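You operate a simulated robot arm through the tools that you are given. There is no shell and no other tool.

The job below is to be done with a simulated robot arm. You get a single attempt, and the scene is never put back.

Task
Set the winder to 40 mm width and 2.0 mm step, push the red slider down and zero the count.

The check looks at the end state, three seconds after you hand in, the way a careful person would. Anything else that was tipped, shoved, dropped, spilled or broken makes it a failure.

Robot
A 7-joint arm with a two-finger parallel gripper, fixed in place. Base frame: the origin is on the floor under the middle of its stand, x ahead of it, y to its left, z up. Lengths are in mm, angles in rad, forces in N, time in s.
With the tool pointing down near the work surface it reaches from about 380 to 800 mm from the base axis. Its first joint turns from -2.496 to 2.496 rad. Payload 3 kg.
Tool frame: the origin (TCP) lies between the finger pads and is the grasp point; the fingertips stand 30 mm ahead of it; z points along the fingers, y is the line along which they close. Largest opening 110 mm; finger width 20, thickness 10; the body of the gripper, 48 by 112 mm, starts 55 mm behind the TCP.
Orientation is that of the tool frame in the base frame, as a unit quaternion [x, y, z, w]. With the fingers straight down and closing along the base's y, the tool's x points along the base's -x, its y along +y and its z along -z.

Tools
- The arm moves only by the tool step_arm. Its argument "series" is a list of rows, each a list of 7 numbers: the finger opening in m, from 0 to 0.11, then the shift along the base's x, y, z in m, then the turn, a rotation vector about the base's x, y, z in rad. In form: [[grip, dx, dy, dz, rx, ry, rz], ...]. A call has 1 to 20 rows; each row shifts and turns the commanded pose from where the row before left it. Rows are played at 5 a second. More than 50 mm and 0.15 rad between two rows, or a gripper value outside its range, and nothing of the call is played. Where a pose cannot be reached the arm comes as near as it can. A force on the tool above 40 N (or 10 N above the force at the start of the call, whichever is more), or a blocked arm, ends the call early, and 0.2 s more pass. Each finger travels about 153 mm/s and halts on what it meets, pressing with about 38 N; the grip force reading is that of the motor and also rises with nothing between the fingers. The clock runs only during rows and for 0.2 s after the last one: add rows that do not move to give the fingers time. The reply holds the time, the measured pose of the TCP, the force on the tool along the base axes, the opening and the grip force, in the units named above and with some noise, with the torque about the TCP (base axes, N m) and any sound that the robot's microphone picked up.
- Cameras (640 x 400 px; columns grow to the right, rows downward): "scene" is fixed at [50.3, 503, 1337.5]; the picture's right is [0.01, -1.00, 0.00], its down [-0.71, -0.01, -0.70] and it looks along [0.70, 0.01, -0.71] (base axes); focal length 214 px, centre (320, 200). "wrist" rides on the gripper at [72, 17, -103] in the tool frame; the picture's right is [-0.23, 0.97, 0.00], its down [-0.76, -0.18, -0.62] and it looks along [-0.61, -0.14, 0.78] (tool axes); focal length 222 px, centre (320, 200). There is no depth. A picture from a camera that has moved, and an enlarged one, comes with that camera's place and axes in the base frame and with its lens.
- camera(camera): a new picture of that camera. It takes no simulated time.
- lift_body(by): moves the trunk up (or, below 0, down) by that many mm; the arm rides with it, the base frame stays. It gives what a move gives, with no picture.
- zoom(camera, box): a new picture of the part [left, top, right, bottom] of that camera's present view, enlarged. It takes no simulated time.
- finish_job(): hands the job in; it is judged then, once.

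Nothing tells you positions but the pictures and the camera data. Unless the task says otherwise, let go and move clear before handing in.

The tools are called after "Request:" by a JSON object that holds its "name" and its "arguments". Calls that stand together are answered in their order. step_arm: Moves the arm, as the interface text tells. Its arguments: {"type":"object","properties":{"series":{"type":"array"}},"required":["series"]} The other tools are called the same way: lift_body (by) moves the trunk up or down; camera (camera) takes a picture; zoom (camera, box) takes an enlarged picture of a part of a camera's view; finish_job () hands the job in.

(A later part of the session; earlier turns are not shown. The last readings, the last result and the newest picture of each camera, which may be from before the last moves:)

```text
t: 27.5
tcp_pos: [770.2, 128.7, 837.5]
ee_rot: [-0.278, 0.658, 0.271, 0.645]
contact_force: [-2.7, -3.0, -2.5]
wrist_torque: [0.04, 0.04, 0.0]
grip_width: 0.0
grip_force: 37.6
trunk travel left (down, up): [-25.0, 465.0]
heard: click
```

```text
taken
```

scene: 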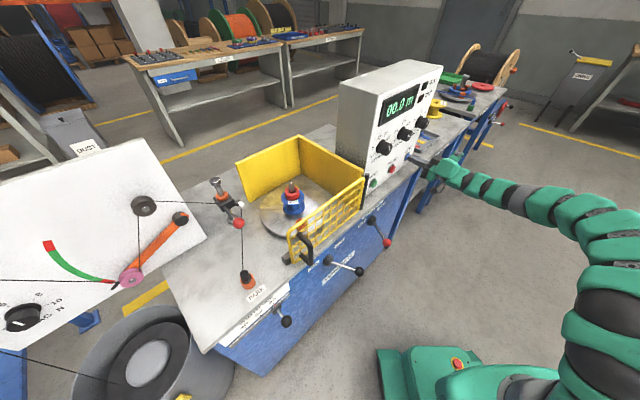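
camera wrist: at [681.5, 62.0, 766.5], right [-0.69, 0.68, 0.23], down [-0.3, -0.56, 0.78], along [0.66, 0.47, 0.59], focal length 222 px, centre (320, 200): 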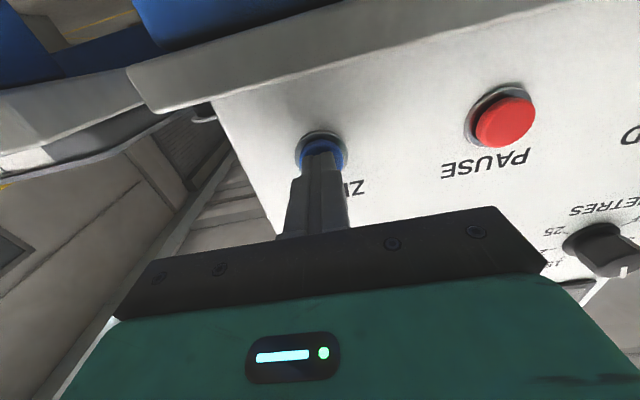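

I heard a click and the display now reads 00.0 m. I'll back off and confirm that, then go and look at the red slider and the width slider.

Request:
{"name": "step_arm", "arguments": {"series": [[0.0, -0.0138, -0.0145, 0, 0, 0, 0], [0.0, -0.0207, -0.0217, 0, 0, 0, 0], [0.0, -0.0207, -0.0217, 0, 0, 0, 0], [0.0, -0.0207, -0.0217, 0, 0, 0, 0], [0.0, -0.0207, -0.0217, 0, 0, 0, 0], [0.0, -0.0207, -0.0217, 0, 0, 0, 0], [0.0, 0, 0, 0, 0, 0, 0]]}}

Request:
{"name": "zoom", "arguments": {"camera": "scene", "box": [355, 60, 455, 200]}}

Request:
{"name": "camera", "arguments": {"camera": "wrist"}}

```text
t: 29.1
tcp_pos: [655.7, 7.4, 837.7]
ee_rot: [-0.277, 0.659, 0.27, 0.645]
contact_force: [0.2, -0.8, 0.7]
wrist_torque: [-0.01, -0.03, 0.01]
grip_width: 0.0
grip_force: 37.6
trunk travel left (down, up): [-25.0, 465.0]
```

```text
2.86 times, centred on (405, 130) of scene
camera zoom: at [50.3, 503.0, 1337.5], right [0.01, -1.0, 0.0], down [-0.71, -0.01, -0.7], along [0.7, 0.01, -0.71], focal length 613 px, centre (77, 400)
```

zoom: 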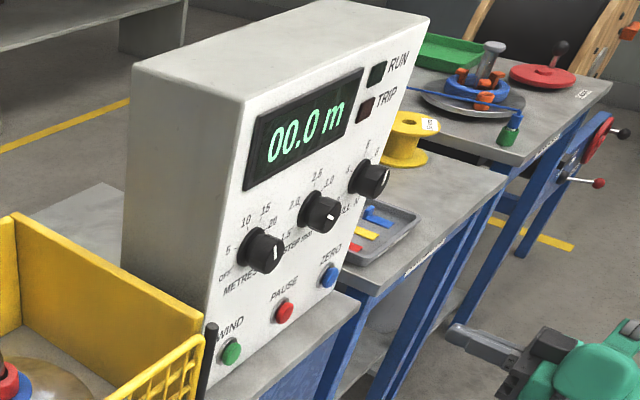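

```text
taken
camera wrist: at [570.0, -55.3, 766.8], right [-0.69, 0.68, 0.22], down [-0.3, -0.56, 0.78], along [0.66, 0.47, 0.59], focal length 222 px, centre (320, 200)
```

wrist: 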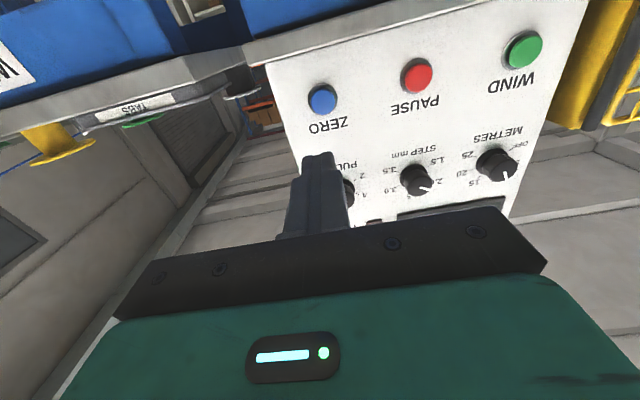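

The count is confirmed at 00.0 m with STEP on 2.0. I'll pitch the tool down, raise the trunk partway, and move to the left side of the machine to inspect the two sliders.

Request:
{"name": "step_arm", "arguments": {"series": [[0.0, 0, 0, 0.01, -0.1004, 0.096, 0], [0.0, 0, 0, 0.01, -0.1004, 0.096, 0], [0.0, 0, 0, 0.01, -0.1004, 0.096, 0], [0.0, 0, 0, 0.01, -0.1004, 0.096, 0], [0.0, 0, 0, 0.01, -0.1004, 0.096, 0], [0.0, 0, 0, 0.01, -0.1004, 0.096, 0], [0.0, 0, 0, 0.01, -0.1004, 0.096, 0], [0.0, 0, 0, 0, 0, 0, 0]]}}

Request:
{"name": "lift_body", "arguments": {"by": 200}}

```text
t: 30.9
tcp_pos: [653.9, 6.1, 907.4]
ee_rot: [-0.376, 0.882, 0.107, 0.263]
contact_force: [0.3, -0.8, 0.1]
wrist_torque: [0.0, 0.01, 0.01]
grip_width: 0.1
grip_force: 37.5
trunk travel left (down, up): [-25.0, 465.0]
```

```text
t: 33.1
tcp_pos: [654.7, 7.5, 1107.9]
ee_rot: [-0.377, 0.881, 0.108, 0.264]
contact_force: [0.1, 0.3, 0.0]
wrist_torque: [-0.06, -0.01, -0.02]
grip_width: 0.1
grip_force: 37.5
trunk travel left (down, up): [-225.0, 265.0]
```

Request:
{"name": "step_arm", "arguments": {"series": [[0.0, -0.0303, 0.0245, -0.006, 0, 0, 0], [0.0, -0.0303, 0.0245, -0.006, 0, 0, 0], [0.0, -0.0303, 0.0245, -0.006, 0, 0, 0], [0.0, -0.0303, 0.0245, -0.006, 0, 0, 0], [0.0, -0.0303, 0.0245, -0.006, 0, 0, 0], [0.0, -0.0303, 0.0245, -0.006, 0, 0, 0], [0.0, -0.0303, 0.0245, -0.006, 0, 0, 0], [0.0, -0.0303, 0.0245, -0.006, 0, 0, 0], [0.0, -0.0303, 0.0245, -0.006, 0, 0, 0], [0.0, -0.0303, 0.0245, -0.006, 0, 0, 0], [0.0, -0.0303, 0.0245, -0.006, 0, 0, 0], [0.0, -0.0303, 0.0245, -0.006, 0, 0, 0], [0.0, -0.0303, 0.0245, -0.006, 0, 0, 0], [0.0, -0.0303, 0.0245, -0.006, 0, 0, 0], [0.0, -0.0303, 0.0245, -0.006, 0, 0, 0], [0.0, -0.0303, 0.0245, -0.006, 0, 0, 0], [0.0, -0.0303, 0.0245, -0.006, 0, 0, 0], [0.0, -0.0303, 0.0245, -0.006, 0, 0, 0], [0.0, 0, 0, 0, 0, 0, 0]]}}

Request:
{"name": "camera", "arguments": {"camera": "wrist"}}

Request:
{"name": "camera", "arguments": {"camera": "scene"}}

```text
t: 37.1
tcp_pos: [109.2, 446.9, 998.5]
ee_rot: [-0.376, 0.882, 0.107, 0.264]
contact_force: [-0.4, 0.3, -0.2]
wrist_torque: [0.0, 0.0, -0.01]
grip_width: 0.0
grip_force: 37.7
trunk travel left (down, up): [-225.0, 265.0]
```

```text
taken
camera wrist: at [14.8, 374.8, 1046.8], right [-0.57, 0.81, 0.11], down [0.33, 0.1, 0.94], along [0.75, 0.57, -0.32], focal length 222 px, centre (320, 200)
```

wrist: 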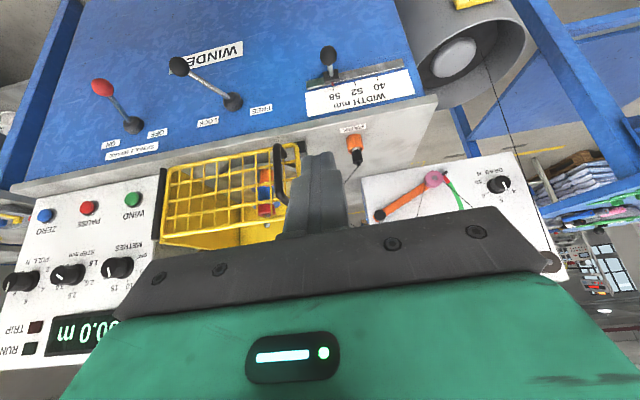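

```text
taken
```

scene: 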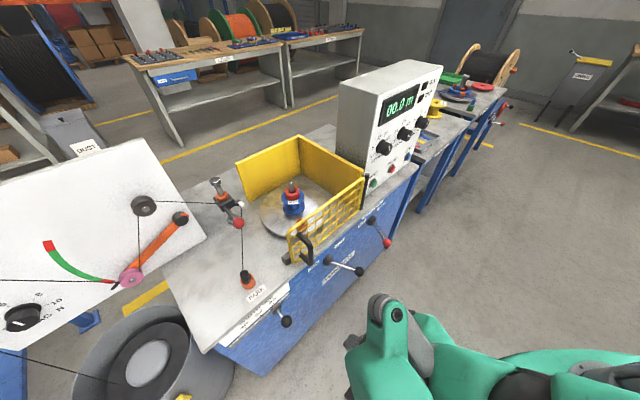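

I get a good overview from here. Zooming in on the width scale, the wire guide and the spindle area.

Request:
{"name": "zoom", "arguments": {"camera": "wrist", "box": [290, 30, 430, 130]}}

Request:
{"name": "zoom", "arguments": {"camera": "wrist", "box": [60, 30, 300, 260]}}

Request:
{"name": "zoom", "arguments": {"camera": "wrist", "box": [330, 110, 530, 240]}}

Request:
{"name": "zoom", "arguments": {"camera": "scene", "box": [185, 160, 265, 240]}}

```text
4.00 times, centred on (360, 80) of wrist
camera zoom: at [14.8, 374.8, 1046.8], right [-0.57, 0.81, 0.11], down [0.33, 0.1, 0.94], along [0.75, 0.57, -0.32], focal length 888 px, centre (160, 680)
```

zoom: 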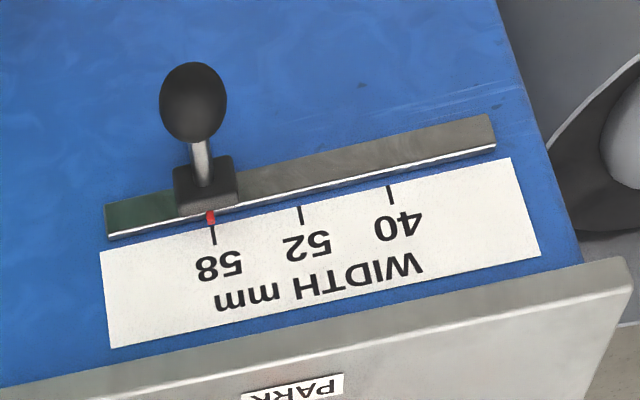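

```text
1.74 times, centred on (180, 145) of wrist
camera zoom: at [14.8, 374.8, 1046.8], right [-0.57, 0.81, 0.11], down [0.33, 0.1, 0.94], along [0.75, 0.57, -0.32], focal length 386 px, centre (564, 296)
```

zoom: 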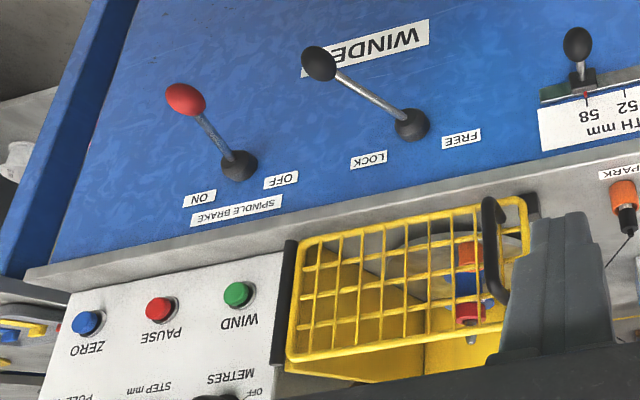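

```text
3.08 times, centred on (430, 175) of wrist
camera zoom: at [14.8, 374.8, 1046.8], right [-0.57, 0.81, 0.11], down [0.33, 0.1, 0.94], along [0.75, 0.57, -0.32], focal length 684 px, centre (-18, 277)
```

zoom: 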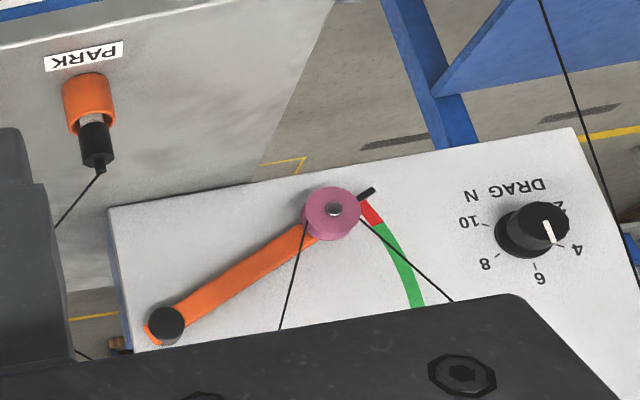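

```text
5.00 times, centred on (225, 200) of scene
camera zoom: at [50.3, 503.0, 1337.5], right [0.01, -1.0, 0.0], down [-0.71, -0.01, -0.7], along [0.7, 0.01, -0.71], focal length 1072 px, centre (795, 200)
```

zoom: 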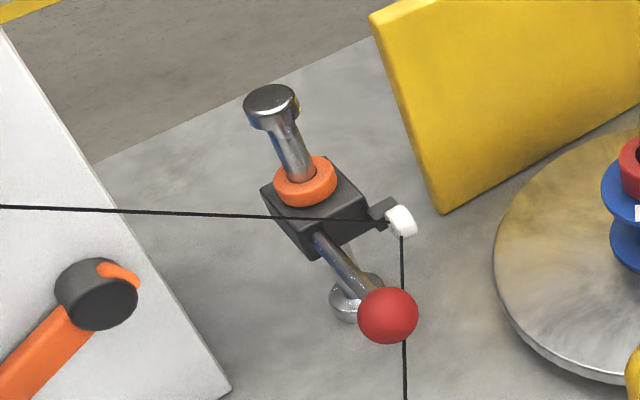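

The width scale has ticks at 58, 52 and 40, about 46 mm apart along the rail, and the pointer is on 58. The black ball handle is at roughly (232, 601, 656). I'll open the gripper and approach the ball along the tool axis, from above and the robot side.

Request:
{"name": "step_arm", "arguments": {"series": [[0.03, 0.011, 0.015, -0.0334, 0, 0, 0], [0.07, 0.011, 0.015, -0.0334, 0, 0, 0], [0.07, 0.011, 0.015, -0.0334, 0, 0, 0], [0.07, 0.011, 0.015, -0.0334, 0, 0, 0], [0.07, 0.011, 0.015, -0.0334, 0, 0, 0], [0.07, 0.011, 0.015, -0.0334, 0, 0, 0], [0.07, 0.011, 0.015, -0.0334, 0, 0, 0], [0.07, 0.011, 0.015, -0.0334, 0, 0, 0], [0.07, 0, 0, 0, 0, 0, 0]]}}

Request:
{"name": "camera", "arguments": {"camera": "wrist"}}

Request:
{"name": "camera", "arguments": {"camera": "scene"}}

```text
t: 39.1
tcp_pos: [196.9, 568.6, 731.3]
ee_rot: [-0.376, 0.882, 0.107, 0.264]
contact_force: [0.4, 1.0, 0.6]
wrist_torque: [-0.01, 0.03, 0.01]
grip_width: 69.7
grip_force: 0.1
trunk travel left (down, up): [-225.0, 265.0]
```

```text
taken
camera wrist: at [102.5, 495.6, 778.8], right [-0.57, 0.81, 0.11], down [0.33, 0.1, 0.94], along [0.75, 0.57, -0.32], focal length 222 px, centre (320, 200)
```

wrist: 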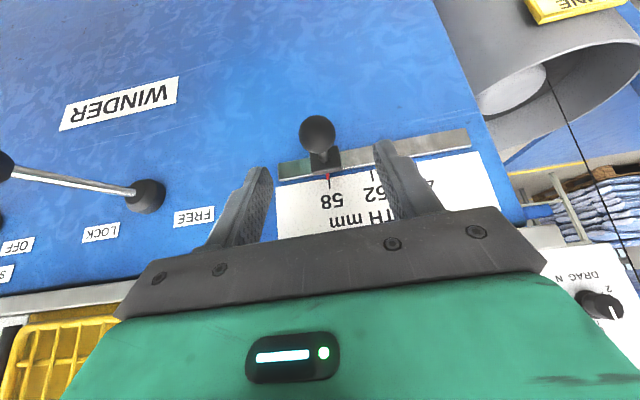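

```text
taken
```

scene: 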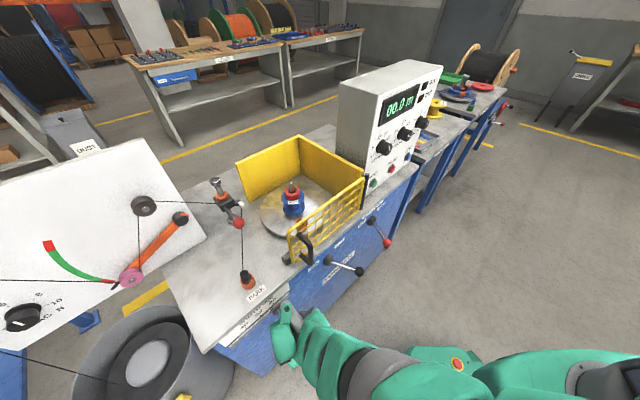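

Request:
{"name": "step_arm", "arguments": {"series": [[0.07, 0.0082, 0.0073, -0.0168, 0, 0, 0], [0.07, 0.0082, 0.0073, -0.0168, 0, 0, 0], [0.07, 0.0082, 0.0073, -0.0168, 0, 0, 0], [0.07, 0.008, 0.0073, -0.0167, 0, 0, 0], [0.07, 0, 0, 0, 0, 0, 0]]}}

Request:
{"name": "camera", "arguments": {"camera": "wrist"}}

Request:
{"name": "zoom", "arguments": {"camera": "scene", "box": [230, 260, 330, 360]}}

```text
t: 40.3
tcp_pos: [228.1, 597.7, 665.2]
ee_rot: [-0.376, 0.882, 0.107, 0.264]
contact_force: [-0.1, 0.0, 0.0]
wrist_torque: [0.03, -0.01, 0.01]
grip_width: 70.0
grip_force: 0.0
trunk travel left (down, up): [-225.0, 265.0]
```

```text
taken
camera wrist: at [134.5, 525.9, 712.2], right [-0.57, 0.81, 0.12], down [0.33, 0.1, 0.94], along [0.75, 0.57, -0.32], focal length 222 px, centre (320, 200)
```

wrist: 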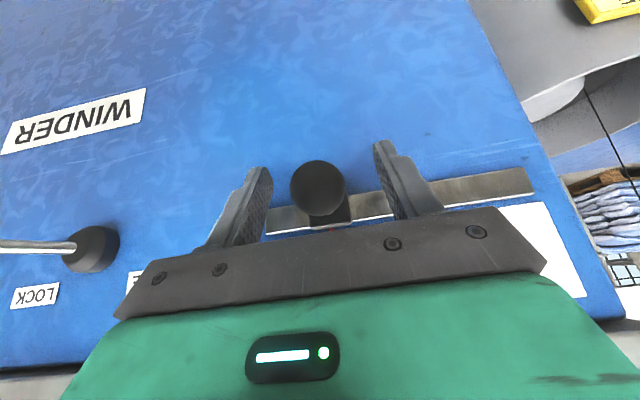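

```text
4.00 times, centred on (280, 310) of scene
camera zoom: at [50.3, 503.0, 1337.5], right [0.01, -1.0, 0.0], down [-0.71, -0.01, -0.7], along [0.7, 0.01, -0.71], focal length 858 px, centre (480, -240)
```

zoom: 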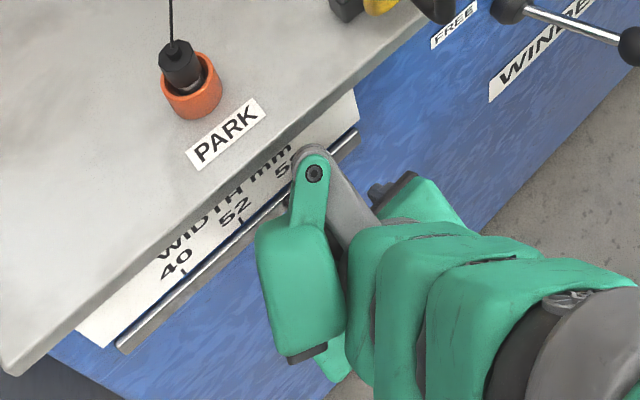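

The ball is between the fingers. Closing on it.

Request:
{"name": "step_arm", "arguments": {"series": [[0.045, 0, 0, 0, 0, 0, 0], [0.02, 0, 0, 0, 0, 0, 0], [0.02, 0, 0, 0, 0, 0, 0]]}}

Request:
{"name": "camera", "arguments": {"camera": "wrist"}}

```text
t: 41.1
tcp_pos: [227.9, 598.5, 665.0]
ee_rot: [-0.376, 0.881, 0.108, 0.265]
contact_force: [0.8, 1.0, -0.8]
wrist_torque: [-0.02, 0.01, 0.02]
grip_width: 31.1
grip_force: 44.8
trunk travel left (down, up): [-225.0, 265.0]
```

```text
taken
camera wrist: at [134.7, 525.7, 712.3], right [-0.57, 0.81, 0.11], down [0.33, 0.1, 0.94], along [0.75, 0.57, -0.32], focal length 222 px, centre (320, 200)
```

wrist: 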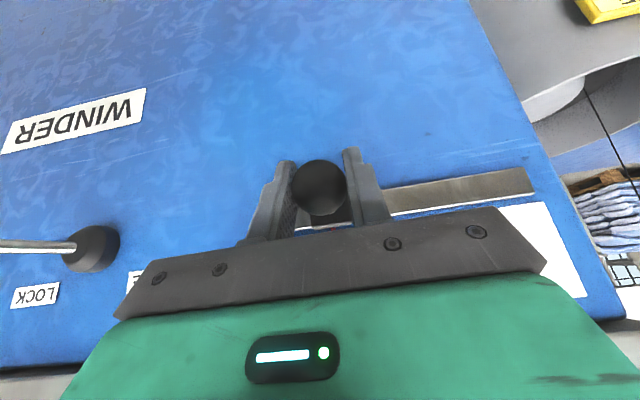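

The ball is gripped at 31 mm. I'll drag the slider left along the rail, most of the way toward 40.

Request:
{"name": "step_arm", "arguments": {"series": [[0.02, -0.0072, 0.0069, 0, 0, 0, 0], [0.02, -0.0072, 0.0069, 0, 0, 0, 0], [0.02, -0.0072, 0.0069, 0, 0, 0, 0], [0.02, -0.0072, 0.0069, 0, 0, 0, 0], [0.02, 0, 0, 0, 0, 0, 0]]}}

Request:
{"name": "zoom", "arguments": {"camera": "scene", "box": [220, 270, 320, 350]}}

Request:
{"name": "camera", "arguments": {"camera": "wrist"}}

```text
t: 42.3
tcp_pos: [201.8, 625.6, 664.9]
ee_rot: [-0.376, 0.882, 0.107, 0.264]
contact_force: [26.0, 28.5, 8.3]
wrist_torque: [0.01, -0.12, -0.09]
grip_width: 31.2
grip_force: 44.8
trunk travel left (down, up): [-225.0, 265.0]
```

```text
5.00 times, centred on (270, 310) of scene
camera zoom: at [50.3, 503.0, 1337.5], right [0.01, -1.0, 0.0], down [-0.71, -0.01, -0.7], along [0.7, 0.01, -0.71], focal length 1072 px, centre (570, -350)
```

zoom: 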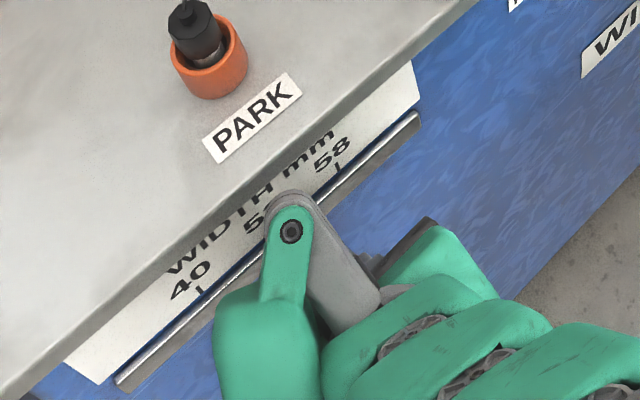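

```text
taken
camera wrist: at [107.5, 552.7, 712.4], right [-0.57, 0.81, 0.12], down [0.33, 0.1, 0.94], along [0.75, 0.57, -0.32], focal length 222 px, centre (320, 200)
```

wrist: 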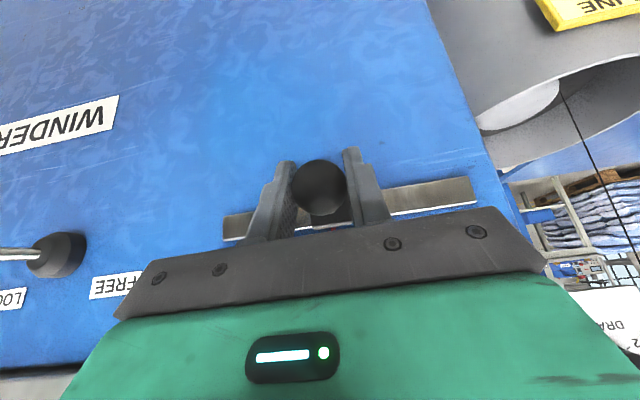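

The slider moves, but the side load shows the rail sits at exactly 45° rather than my estimate. I'll relieve that load and carry on along the corrected direction.

Request:
{"name": "step_arm", "arguments": {"series": [[0.02, 0.0013, 0.0013, 0.0004, 0, 0, 0], [0.02, 0, 0, 0, 0, 0, 0]]}}

```text
t: 42.9
tcp_pos: [200.8, 625.4, 666.0]
ee_rot: [-0.376, 0.882, 0.107, 0.264]
contact_force: [13.2, 14.4, 13.3]
wrist_torque: [-0.1, 0.05, -0.1]
grip_width: 31.0
grip_force: 45.1
trunk travel left (down, up): [-225.0, 265.0]
```

Request:
{"name": "step_arm", "arguments": {"series": [[0.02, 0.0009, 0.0009, 0.0006, 0, 0, 0], [0.02, -0.0071, 0.0071, 0, 0, 0, 0], [0.02, -0.0071, 0.0071, 0, 0, 0, 0], [0.02, -0.0071, 0.0071, 0, 0, 0, 0], [0.02, -0.0071, 0.0071, 0, 0, 0, 0], [0.02, 0, 0, 0, 0, 0, 0]]}}

Request:
{"name": "zoom", "arguments": {"camera": "scene", "box": [220, 270, 320, 350]}}

Request:
{"name": "camera", "arguments": {"camera": "wrist"}}

```text
t: 44.3
tcp_pos: [171.3, 654.2, 665.2]
ee_rot: [-0.377, 0.881, 0.107, 0.264]
contact_force: [-9.6, -8.0, -3.9]
wrist_torque: [0.19, -0.02, 0.0]
grip_width: 30.9
grip_force: 44.9
trunk travel left (down, up): [-225.0, 265.0]
```

```text
5.00 times, centred on (270, 310) of scene
camera zoom: at [50.3, 503.0, 1337.5], right [0.01, -1.0, 0.0], down [-0.71, -0.01, -0.7], along [0.7, 0.01, -0.71], focal length 1072 px, centre (570, -350)
```

zoom: 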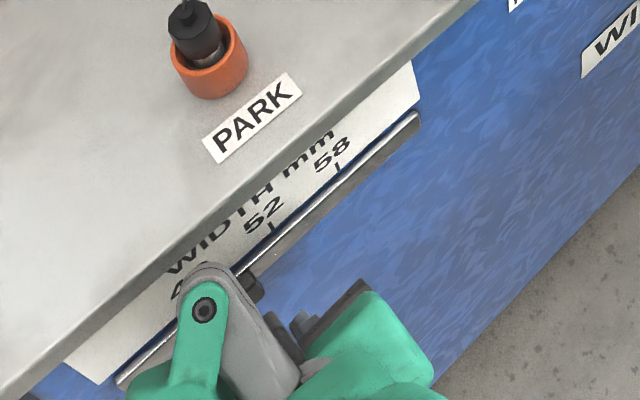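

```text
taken
camera wrist: at [77.8, 582.5, 712.3], right [-0.57, 0.81, 0.11], down [0.33, 0.1, 0.94], along [0.75, 0.57, -0.32], focal length 222 px, centre (320, 200)
```

wrist: 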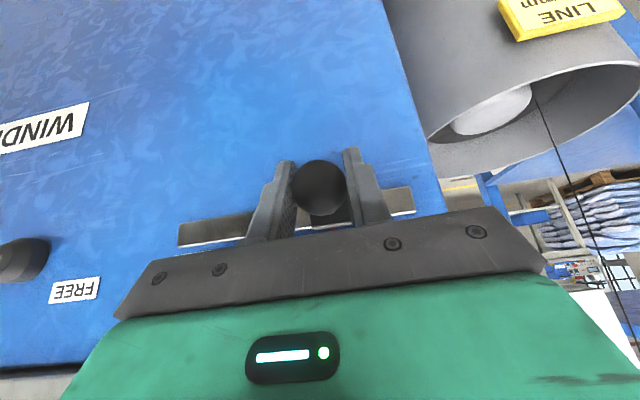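

Request:
{"name": "step_arm", "arguments": {"series": [[0.02, -0.0046, 0.0046, 0, 0, 0, 0], [0.02, -0.0046, 0.0046, 0, 0, 0, 0], [0.02, 0, 0, 0, 0, 0, 0]]}}

```text
t: 45.1
tcp_pos: [163.3, 661.8, 665.2]
ee_rot: [-0.377, 0.882, 0.105, 0.264]
contact_force: [-20.2, -25.8, -13.2]
wrist_torque: [-0.23, 0.15, -0.01]
grip_width: 30.9
grip_force: 45.4
trunk travel left (down, up): [-225.0, 265.0]
```

The force is rising because of small off-axis drift. I'll open the fingers and check the pointer.

Request:
{"name": "step_arm", "arguments": {"series": [[0.04, 0, 0, 0, 0, 0, 0], [0.07, 0, 0, 0, 0, 0, 0], [0.07, 0, 0, 0, 0, 0, 0]]}}

Request:
{"name": "step_arm", "arguments": {"series": [[0.07, -0.0077, -0.0077, 0.0168, 0, 0, 0], [0.07, -0.0077, -0.0077, 0.0168, 0, 0, 0], [0.07, -0.0077, -0.0077, 0.0168, 0, 0, 0], [0.07, -0.0077, -0.0077, 0.0168, 0, 0, 0], [0.07, -0.0077, -0.0077, 0.0168, 0, 0, 0], [0.07, 0, 0, 0, 0, 0, 0]]}}

Request:
{"name": "camera", "arguments": {"camera": "wrist"}}

Request:
{"name": "zoom", "arguments": {"camera": "wrist", "box": [250, 100, 410, 220]}}

Request:
{"name": "zoom", "arguments": {"camera": "scene", "box": [220, 280, 320, 360]}}

```text
t: 45.9
tcp_pos: [164.8, 664.9, 667.1]
ee_rot: [-0.376, 0.882, 0.107, 0.264]
contact_force: [0.0, -0.5, 0.2]
wrist_torque: [0.03, -0.01, -0.03]
grip_width: 70.0
grip_force: 0.0
trunk travel left (down, up): [-225.0, 265.0]
```

```text
t: 47.3
tcp_pos: [126.3, 625.5, 751.4]
ee_rot: [-0.376, 0.882, 0.108, 0.264]
contact_force: [0.2, -1.1, 0.2]
wrist_torque: [-0.03, -0.01, -0.01]
grip_width: 70.0
grip_force: 0.2
trunk travel left (down, up): [-225.0, 265.0]
```

```text
taken
camera wrist: at [32.5, 552.8, 798.4], right [-0.57, 0.81, 0.12], down [0.33, 0.1, 0.94], along [0.75, 0.57, -0.32], focal length 222 px, centre (320, 200)
```

wrist: 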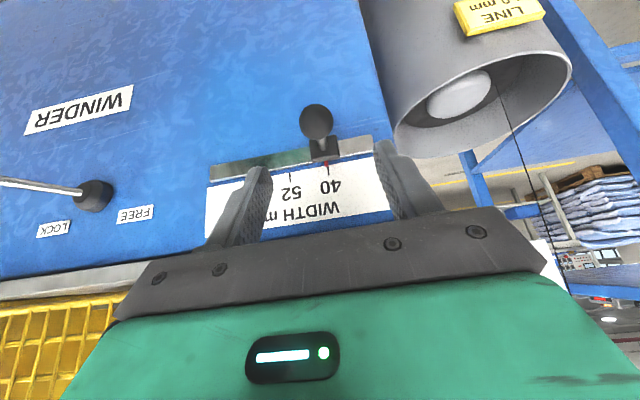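

```text
3.33 times, centred on (330, 160) of wrist
camera zoom: at [32.5, 552.8, 798.4], right [-0.57, 0.81, 0.12], down [0.33, 0.1, 0.94], along [0.75, 0.57, -0.32], focal length 740 px, centre (287, 333)
```

zoom: 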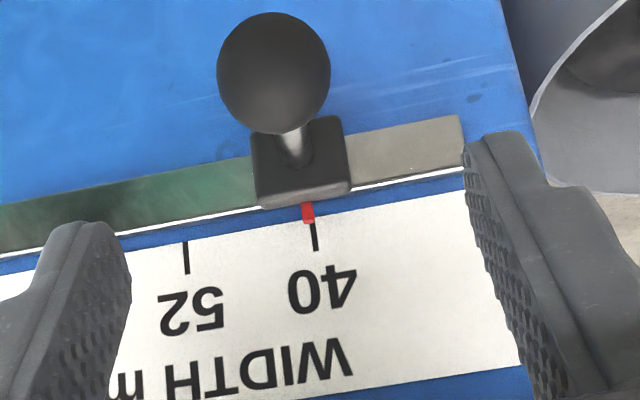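

```text
5.00 times, centred on (270, 320) of scene
camera zoom: at [50.3, 503.0, 1337.5], right [0.01, -1.0, 0.0], down [-0.71, -0.01, -0.7], along [0.7, 0.01, -0.71], focal length 1072 px, centre (570, -400)
```

zoom: 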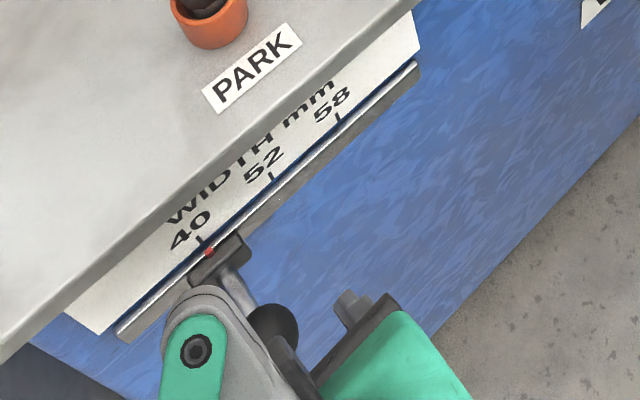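

The pointer appears to be at 40. I'll zoom in to check how exact it is.

Request:
{"name": "zoom", "arguments": {"camera": "wrist", "box": [300, 145, 350, 185]}}

Request:
{"name": "zoom", "arguments": {"camera": "scene", "box": [240, 315, 280, 345]}}

```text
10.00 times, centred on (325, 165) of wrist
camera zoom: at [32.5, 552.8, 798.4], right [-0.57, 0.81, 0.12], down [0.33, 0.1, 0.94], along [0.75, 0.57, -0.32], focal length 2221 px, centre (270, 550)
```

zoom: 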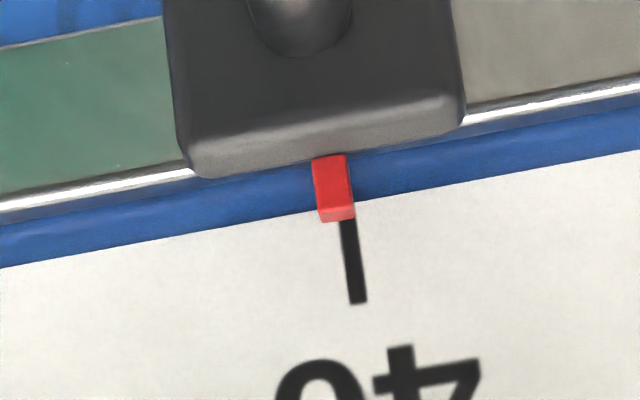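

```text
13.33 times, centred on (260, 330) of scene
camera zoom: at [50.3, 503.0, 1337.5], right [0.01, -1.0, 0.0], down [-0.71, -0.01, -0.7], along [0.7, 0.01, -0.71], focal length 2860 px, centre (1120, -1533)
```

zoom: 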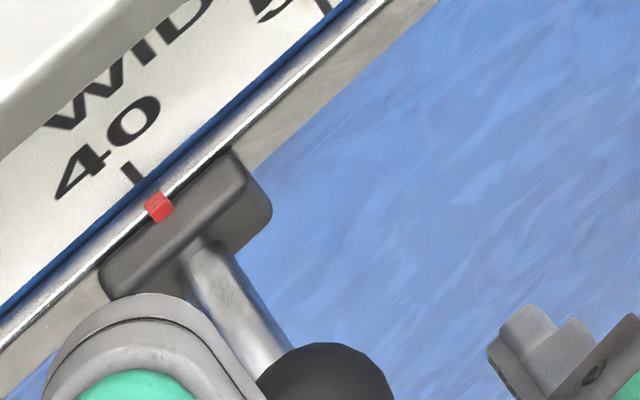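

The pointer is within about half a millimetre of the 40 tick, and the slider stayed put when released. Next I'll look closely at the red-ball slider on the post.

Request:
{"name": "step_arm", "arguments": {"series": [[0.07, 0, 0, 0.0375, 0, 0, 0], [0.07, 0, 0, 0.0375, 0, 0, 0], [0.05, 0.019, -0.012, 0.0375, 0, 0, 0], [0.02, 0.019, -0.012, 0.0375, 0, 0, 0], [0.0, 0.019, -0.012, 0.0375, 0, 0, 0], [0.0, 0.019, -0.012, 0.0375, 0, 0, 0], [0.0, 0.019, -0.012, 0.0375, 0, 0, 0], [0.0, 0.019, -0.012, 0.0375, 0, 0, 0], [0.0, 0, 0, 0, 0, 0, 0]]}}

Request:
{"name": "camera", "arguments": {"camera": "wrist"}}

Request:
{"name": "zoom", "arguments": {"camera": "scene", "box": [180, 160, 340, 350]}}

```text
t: 49.3
tcp_pos: [240.7, 554.8, 1051.8]
ee_rot: [-0.377, 0.881, 0.107, 0.264]
contact_force: [-0.1, 0.8, -0.9]
wrist_torque: [-0.03, 0.01, 0.01]
grip_width: 0.2
grip_force: 37.7
trunk travel left (down, up): [-225.0, 265.0]
```

```text
taken
camera wrist: at [147.0, 481.8, 1098.7], right [-0.57, 0.81, 0.11], down [0.33, 0.1, 0.94], along [0.75, 0.57, -0.32], focal length 222 px, centre (320, 200)
```

wrist: 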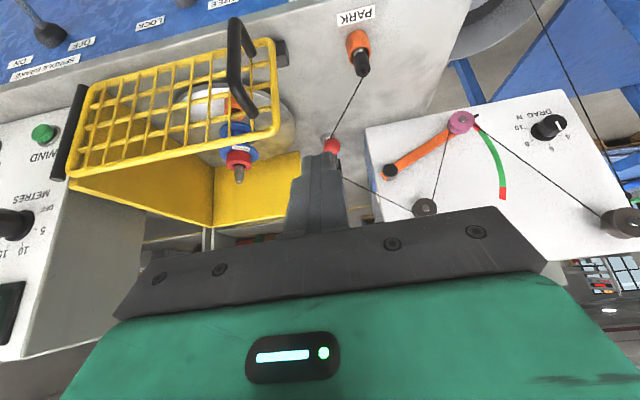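

```text
2.11 times, centred on (260, 255) of scene
camera zoom: at [50.3, 503.0, 1337.5], right [0.01, -1.0, 0.0], down [-0.71, -0.01, -0.7], along [0.7, 0.01, -0.71], focal length 452 px, centre (446, 84)
```

zoom: 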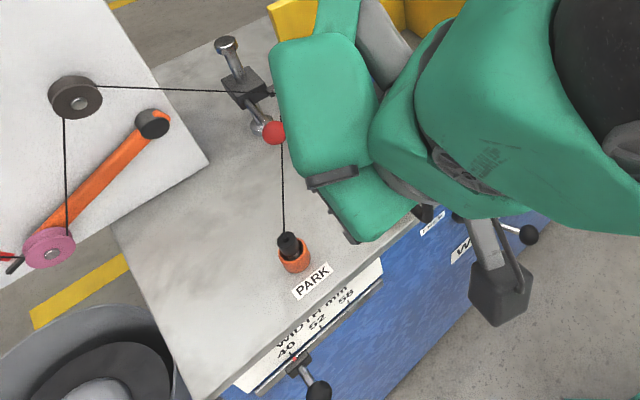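

The orange ring on the guide post doesn't look the way it did before. I'll zoom in and compare.

Request:
{"name": "zoom", "arguments": {"camera": "scene", "box": [195, 160, 255, 230]}}

Request:
{"name": "zoom", "arguments": {"camera": "wrist", "box": [280, 0, 460, 220]}}

Request:
{"name": "zoom", "arguments": {"camera": "wrist", "box": [160, 60, 340, 200]}}

```text
5.71 times, centred on (225, 195) of scene
camera zoom: at [50.3, 503.0, 1337.5], right [0.01, -1.0, 0.0], down [-0.71, -0.01, -0.7], along [0.7, 0.01, -0.71], focal length 1226 px, centre (863, 229)
```

zoom: 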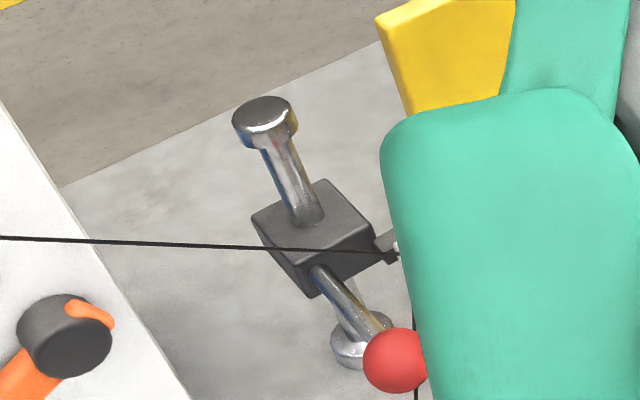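

```text
1.82 times, centred on (370, 110) of wrist
camera zoom: at [147.0, 481.8, 1098.7], right [-0.57, 0.81, 0.11], down [0.33, 0.1, 0.94], along [0.75, 0.57, -0.32], focal length 404 px, centre (229, 364)
```

zoom: 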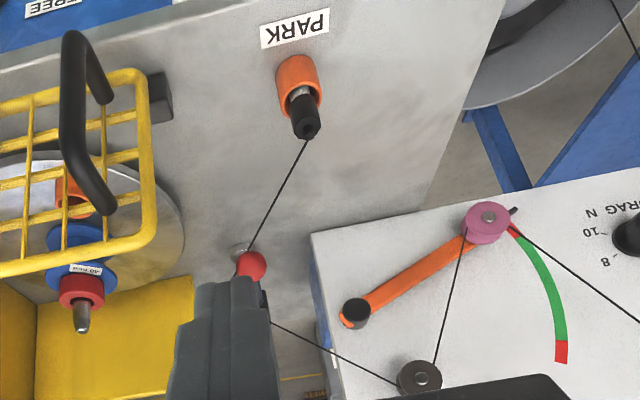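

```text
2.86 times, centred on (250, 130) of wrist
camera zoom: at [147.0, 481.8, 1098.7], right [-0.57, 0.81, 0.11], down [0.33, 0.1, 0.94], along [0.75, 0.57, -0.32], focal length 635 px, centre (520, 400)
```

zoom: 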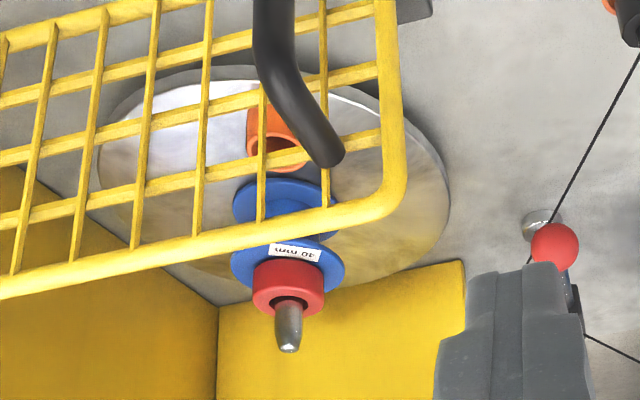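

Setting the width also moved the orange width stop on the post down, so it's now hidden by the block. That fits the red-ball carriage being the traverse slider. The ball is at about (423, 738, 865) on a rod from the post at about (501, 803), with free travel below it down to the foot. I'll bring the closed fingertips over the ball, staying clear of the wire and the guard.

Request:
{"name": "step_arm", "arguments": {"series": [[0.0, 0.022, 0.0222, -0.0103, 0, 0, 0], [0.0, 0.022, 0.0222, -0.0103, 0, 0, 0], [0.0, 0.022, 0.0222, -0.0103, 0, 0, 0], [0.0, 0.022, 0.0222, -0.0103, 0, 0, 0], [0.0, 0.022, 0.0222, -0.0103, 0, 0, 0], [0.0, 0, 0, 0, 0, 0, 0]]}}

Request:
{"name": "camera", "arguments": {"camera": "wrist"}}

Request:
{"name": "camera", "arguments": {"camera": "scene"}}

```text
t: 50.7
tcp_pos: [350.6, 665.3, 999.4]
ee_rot: [-0.375, 0.882, 0.106, 0.264]
contact_force: [0.3, -0.7, 0.8]
wrist_torque: [0.0, -0.01, 0.01]
grip_width: 0.1
grip_force: 38.2
trunk travel left (down, up): [-225.0, 265.0]
```

```text
taken
camera wrist: at [256.7, 593.3, 1046.4], right [-0.57, 0.81, 0.11], down [0.33, 0.1, 0.94], along [0.75, 0.57, -0.32], focal length 222 px, centre (320, 200)
```

wrist: 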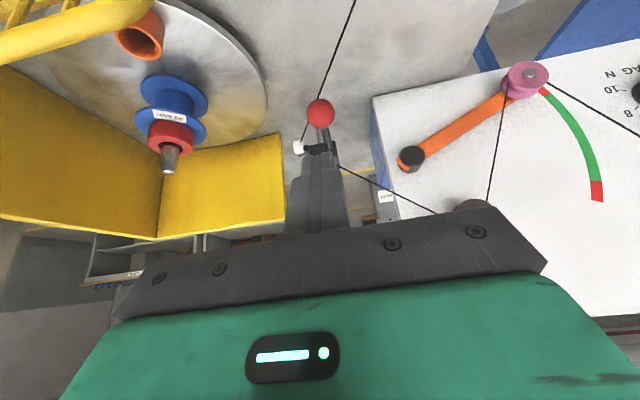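

```text
taken
```

scene: 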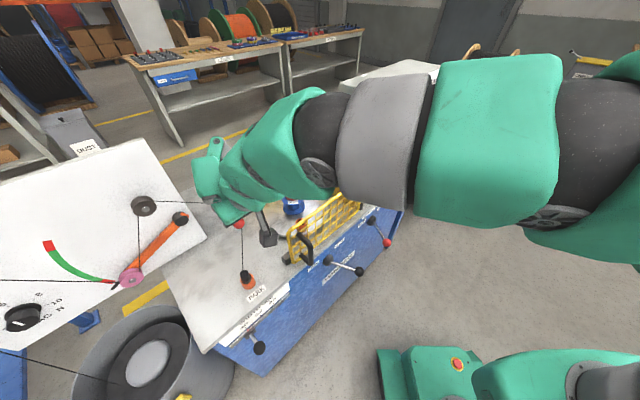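

Request:
{"name": "zoom", "arguments": {"camera": "wrist", "box": [260, 60, 400, 200]}}

Request:
{"name": "zoom", "arguments": {"camera": "wrist", "box": [100, 50, 260, 190]}}

Request:
{"name": "zoom", "arguments": {"camera": "scene", "box": [180, 150, 300, 270]}}

```text
2.86 times, centred on (330, 130) of wrist
camera zoom: at [256.7, 593.3, 1046.4], right [-0.57, 0.81, 0.11], down [0.33, 0.1, 0.94], along [0.75, 0.57, -0.32], focal length 635 px, centre (291, 400)
```

zoom: 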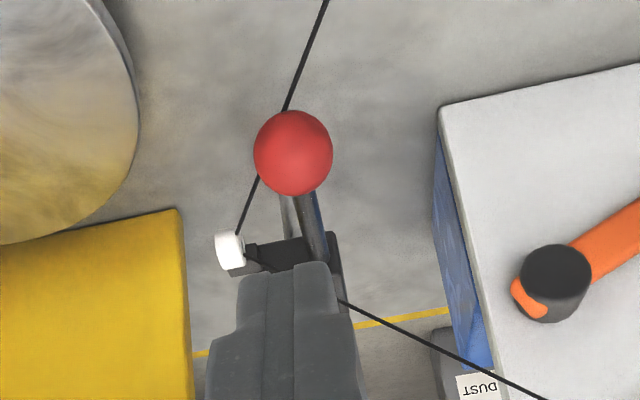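

```text
2.86 times, centred on (180, 120) of wrist
camera zoom: at [256.7, 593.3, 1046.4], right [-0.57, 0.81, 0.11], down [0.33, 0.1, 0.94], along [0.75, 0.57, -0.32], focal length 635 px, centre (720, 429)
```

zoom: 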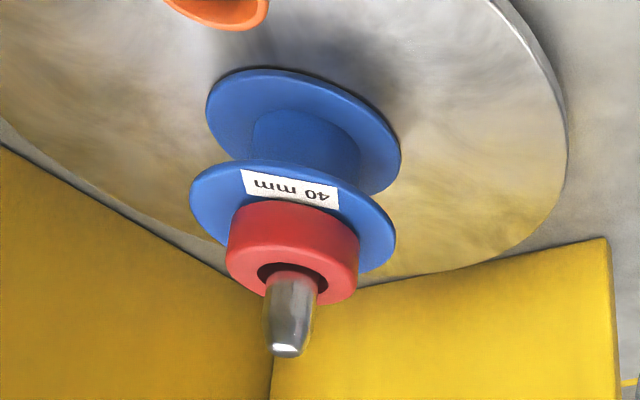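

```text
3.33 times, centred on (240, 210) of scene
camera zoom: at [50.3, 503.0, 1337.5], right [0.01, -1.0, 0.0], down [-0.71, -0.01, -0.7], along [0.7, 0.01, -0.71], focal length 715 px, centre (587, 167)
```

zoom: 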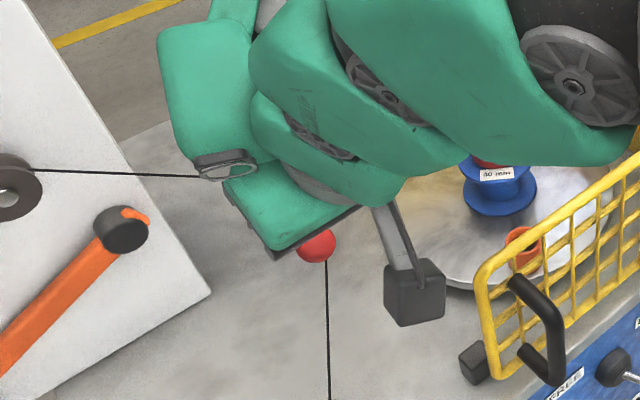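

The ball is at about (416, 731, 872). The wire runs beneath it and to its right, and the red collar on the spindle is already seated on the spool, so the ball carriage is the slider to push. I'll move the fingertip to just above the ball.

Request:
{"name": "step_arm", "arguments": {"series": [[0.0, 0.0158, 0.0159, -0.0165, 0, 0, 0], [0.0, 0.0158, 0.0159, -0.0165, 0, 0, 0], [0.0, 0.0158, 0.0159, -0.0165, 0, 0, 0], [0.0, 0, 0, 0, 0, 0, 0]]}}

Request:
{"name": "camera", "arguments": {"camera": "wrist"}}

Request:
{"name": "zoom", "arguments": {"camera": "wrist", "box": [250, 70, 390, 210]}}

Request:
{"name": "zoom", "arguments": {"camera": "scene", "box": [180, 150, 300, 270]}}

```text
t: 51.7
tcp_pos: [395.6, 712.3, 949.3]
ee_rot: [-0.375, 0.882, 0.107, 0.264]
contact_force: [0.4, 0.3, -0.1]
wrist_torque: [-0.03, -0.01, -0.04]
grip_width: 0.0
grip_force: 37.5
trunk travel left (down, up): [-225.0, 265.0]
```

```text
taken
camera wrist: at [302.5, 640.6, 997.0], right [-0.57, 0.81, 0.12], down [0.33, 0.1, 0.94], along [0.75, 0.57, -0.32], focal length 222 px, centre (320, 200)
```

wrist: 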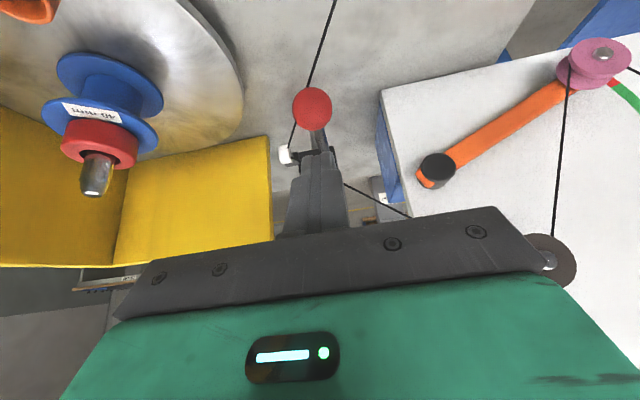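

```text
2.86 times, centred on (320, 140) of wrist
camera zoom: at [302.5, 640.6, 997.0], right [-0.57, 0.81, 0.12], down [0.33, 0.1, 0.94], along [0.75, 0.57, -0.32], focal length 635 px, centre (320, 371)
```

zoom: 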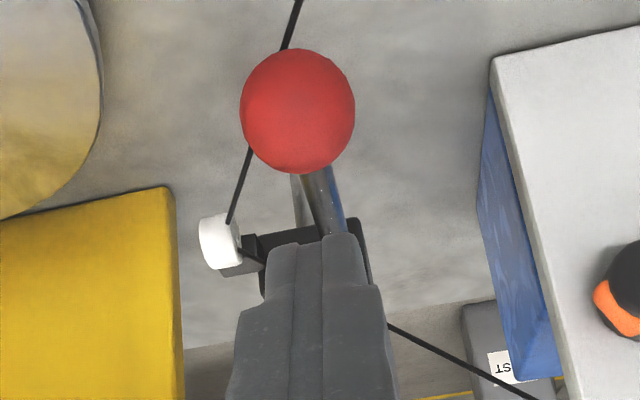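

```text
3.33 times, centred on (240, 210) of scene
camera zoom: at [50.3, 503.0, 1337.5], right [0.01, -1.0, 0.0], down [-0.71, -0.01, -0.7], along [0.7, 0.01, -0.71], focal length 715 px, centre (587, 167)
```

zoom: 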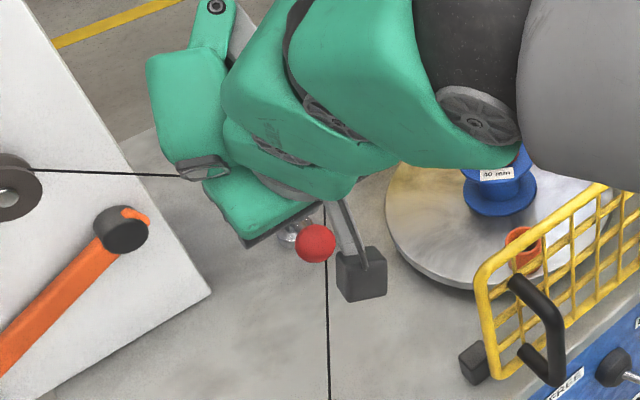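

The ball is fixed at (415, 729.5, 871). The arm passes above the guard's left top corner at about (357, 584, 923), so I want to check that clearance before going down.

Request:
{"name": "camera", "arguments": {"camera": "scene"}}

Request:
{"name": "zoom", "arguments": {"camera": "scene", "box": [180, 60, 480, 280]}}

```text
taken
```

scene: 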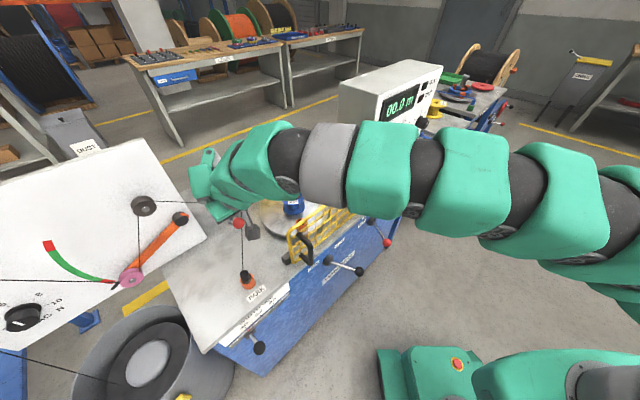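

```text
1.82 times, centred on (330, 170) of scene
camera zoom: at [50.3, 503.0, 1337.5], right [0.01, -1.0, 0.0], down [-0.71, -0.01, -0.7], along [0.7, 0.01, -0.71], focal length 390 px, centre (302, 254)
```

zoom: 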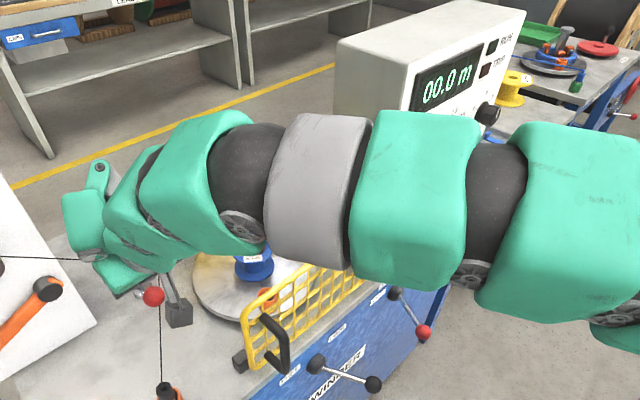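

The forearm bottom is at about z = 1075 above that guard corner, so dropping about 95 mm still leaves roughly 50 mm. I'll descend to just above the ball and then push gently.

Request:
{"name": "step_arm", "arguments": {"series": [[0.0, 0.0008, -0.0003, -0.012, 0, 0, 0], [0.0, 0.0008, -0.0003, -0.012, 0, 0, 0], [0.0, 0, 0, -0.01, 0, 0, 0], [0.0, 0, 0, 0, 0, 0, 0]]}}

Request:
{"name": "zoom", "arguments": {"camera": "wrist", "box": [250, 60, 390, 210]}}

Request:
{"name": "zoom", "arguments": {"camera": "scene", "box": [190, 170, 290, 270]}}

```text
t: 52.7
tcp_pos: [399.2, 712.9, 916.0]
ee_rot: [-0.376, 0.882, 0.108, 0.263]
contact_force: [0.4, -0.3, 0.5]
wrist_torque: [0.02, -0.01, 0.0]
grip_width: 0.0
grip_force: 37.6
trunk travel left (down, up): [-225.0, 265.0]
```

```text
2.67 times, centred on (320, 135) of wrist
camera zoom: at [305.0, 639.9, 962.0], right [-0.57, 0.81, 0.11], down [0.33, 0.1, 0.94], along [0.75, 0.57, -0.32], focal length 592 px, centre (320, 373)
```

zoom: 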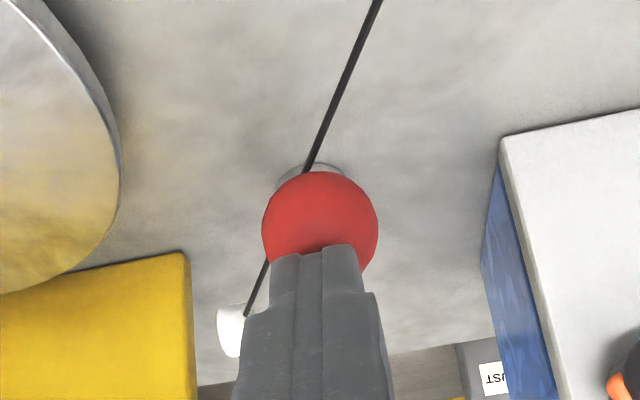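

```text
4.00 times, centred on (240, 220) of scene
camera zoom: at [50.3, 503.0, 1337.5], right [0.01, -1.0, 0.0], down [-0.71, -0.01, -0.7], along [0.7, 0.01, -0.71], focal length 858 px, centre (640, 120)
```

zoom: 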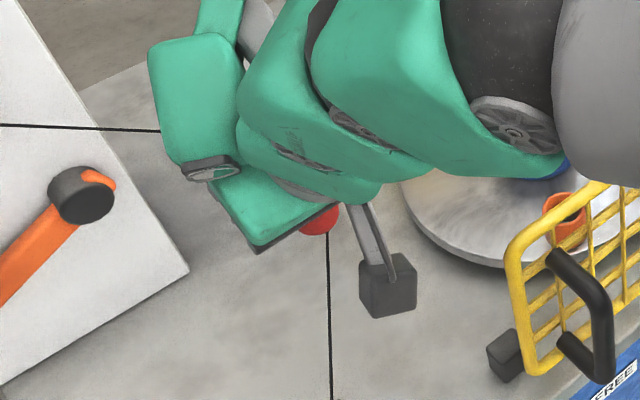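

The tip is centred over the ball. Pushing down in small steps and watching the force.

Request:
{"name": "step_arm", "arguments": {"series": [[0.0, 0, 0, -0.004, 0, 0, 0], [0.0, 0, 0, -0.004, 0, 0, 0], [0.0, 0, 0, -0.004, 0, 0, 0], [0.0, 0, 0, -0.004, 0, 0, 0], [0.0, 0, 0, 0, 0, 0, 0]]}}

Request:
{"name": "zoom", "arguments": {"camera": "wrist", "box": [250, 60, 390, 210]}}

```text
t: 53.9
tcp_pos: [399.8, 712.4, 900.6]
ee_rot: [-0.376, 0.882, 0.107, 0.265]
contact_force: [-0.1, 0.4, -0.7]
wrist_torque: [0.0, 0.0, 0.03]
grip_width: 0.1
grip_force: 37.6
trunk travel left (down, up): [-225.0, 265.0]
```

```text
2.67 times, centred on (320, 135) of wrist
camera zoom: at [305.5, 640.3, 946.8], right [-0.57, 0.81, 0.11], down [0.33, 0.1, 0.94], along [0.75, 0.57, -0.32], focal length 592 px, centre (320, 373)
```

zoom: 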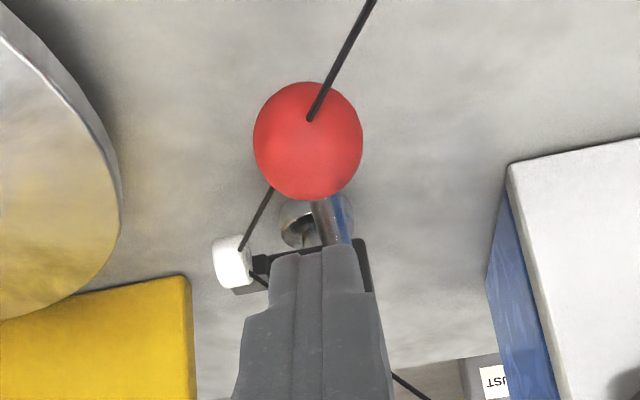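

The carriage dropped at a light touch. I'll lift away and see where it settled.

Request:
{"name": "step_arm", "arguments": {"series": [[0.0, 0, 0, 0.03, 0, 0, 0], [0.0, 0, 0, 0.03, 0, 0, 0], [0.0, -0.0158, -0.0159, 0.0165, 0, 0, 0], [0.0, -0.02, -0.02, 0.0165, 0, 0, 0], [0.0, -0.02, -0.02, 0.01, 0, 0, 0], [0.0, 0, 0, 0, 0, 0, 0]]}}

Request:
{"name": "camera", "arguments": {"camera": "wrist"}}

Request:
{"name": "zoom", "arguments": {"camera": "wrist", "box": [260, 30, 400, 180]}}

Request:
{"name": "zoom", "arguments": {"camera": "scene", "box": [190, 150, 290, 270]}}

```text
t: 55.3
tcp_pos: [345.7, 656.5, 1002.6]
ee_rot: [-0.376, 0.882, 0.107, 0.264]
contact_force: [0.4, -0.5, -0.5]
wrist_torque: [-0.02, 0.02, 0.02]
grip_width: 0.1
grip_force: 37.6
trunk travel left (down, up): [-225.0, 265.0]
```

```text
taken
camera wrist: at [251.8, 583.7, 1049.5], right [-0.57, 0.81, 0.11], down [0.33, 0.1, 0.94], along [0.75, 0.57, -0.32], focal length 222 px, centre (320, 200)
```

wrist: 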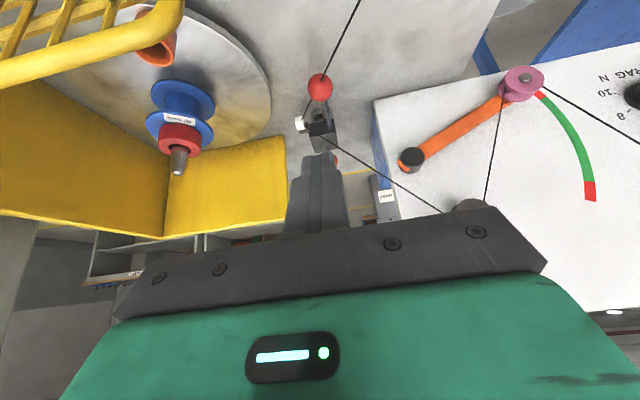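

```text
2.67 times, centred on (330, 105) of wrist
camera zoom: at [251.8, 583.7, 1049.5], right [-0.57, 0.81, 0.11], down [0.33, 0.1, 0.94], along [0.75, 0.57, -0.32], focal length 592 px, centre (293, 453)
```

zoom: 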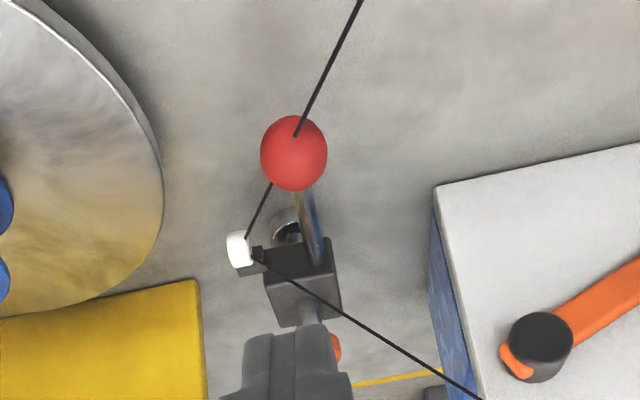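

```text
3.33 times, centred on (240, 210) of scene
camera zoom: at [50.3, 503.0, 1337.5], right [0.01, -1.0, 0.0], down [-0.71, -0.01, -0.7], along [0.7, 0.01, -0.71], focal length 715 px, centre (587, 167)
```

zoom: 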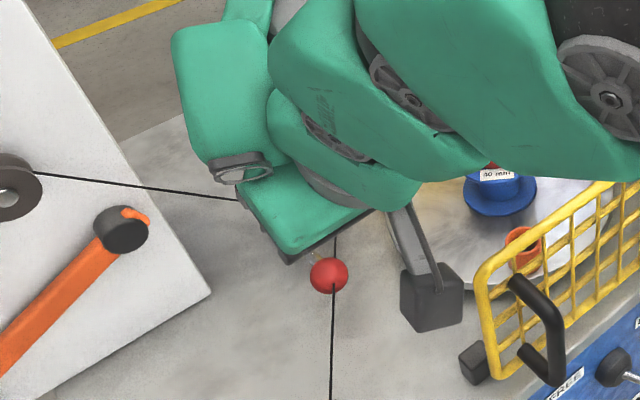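

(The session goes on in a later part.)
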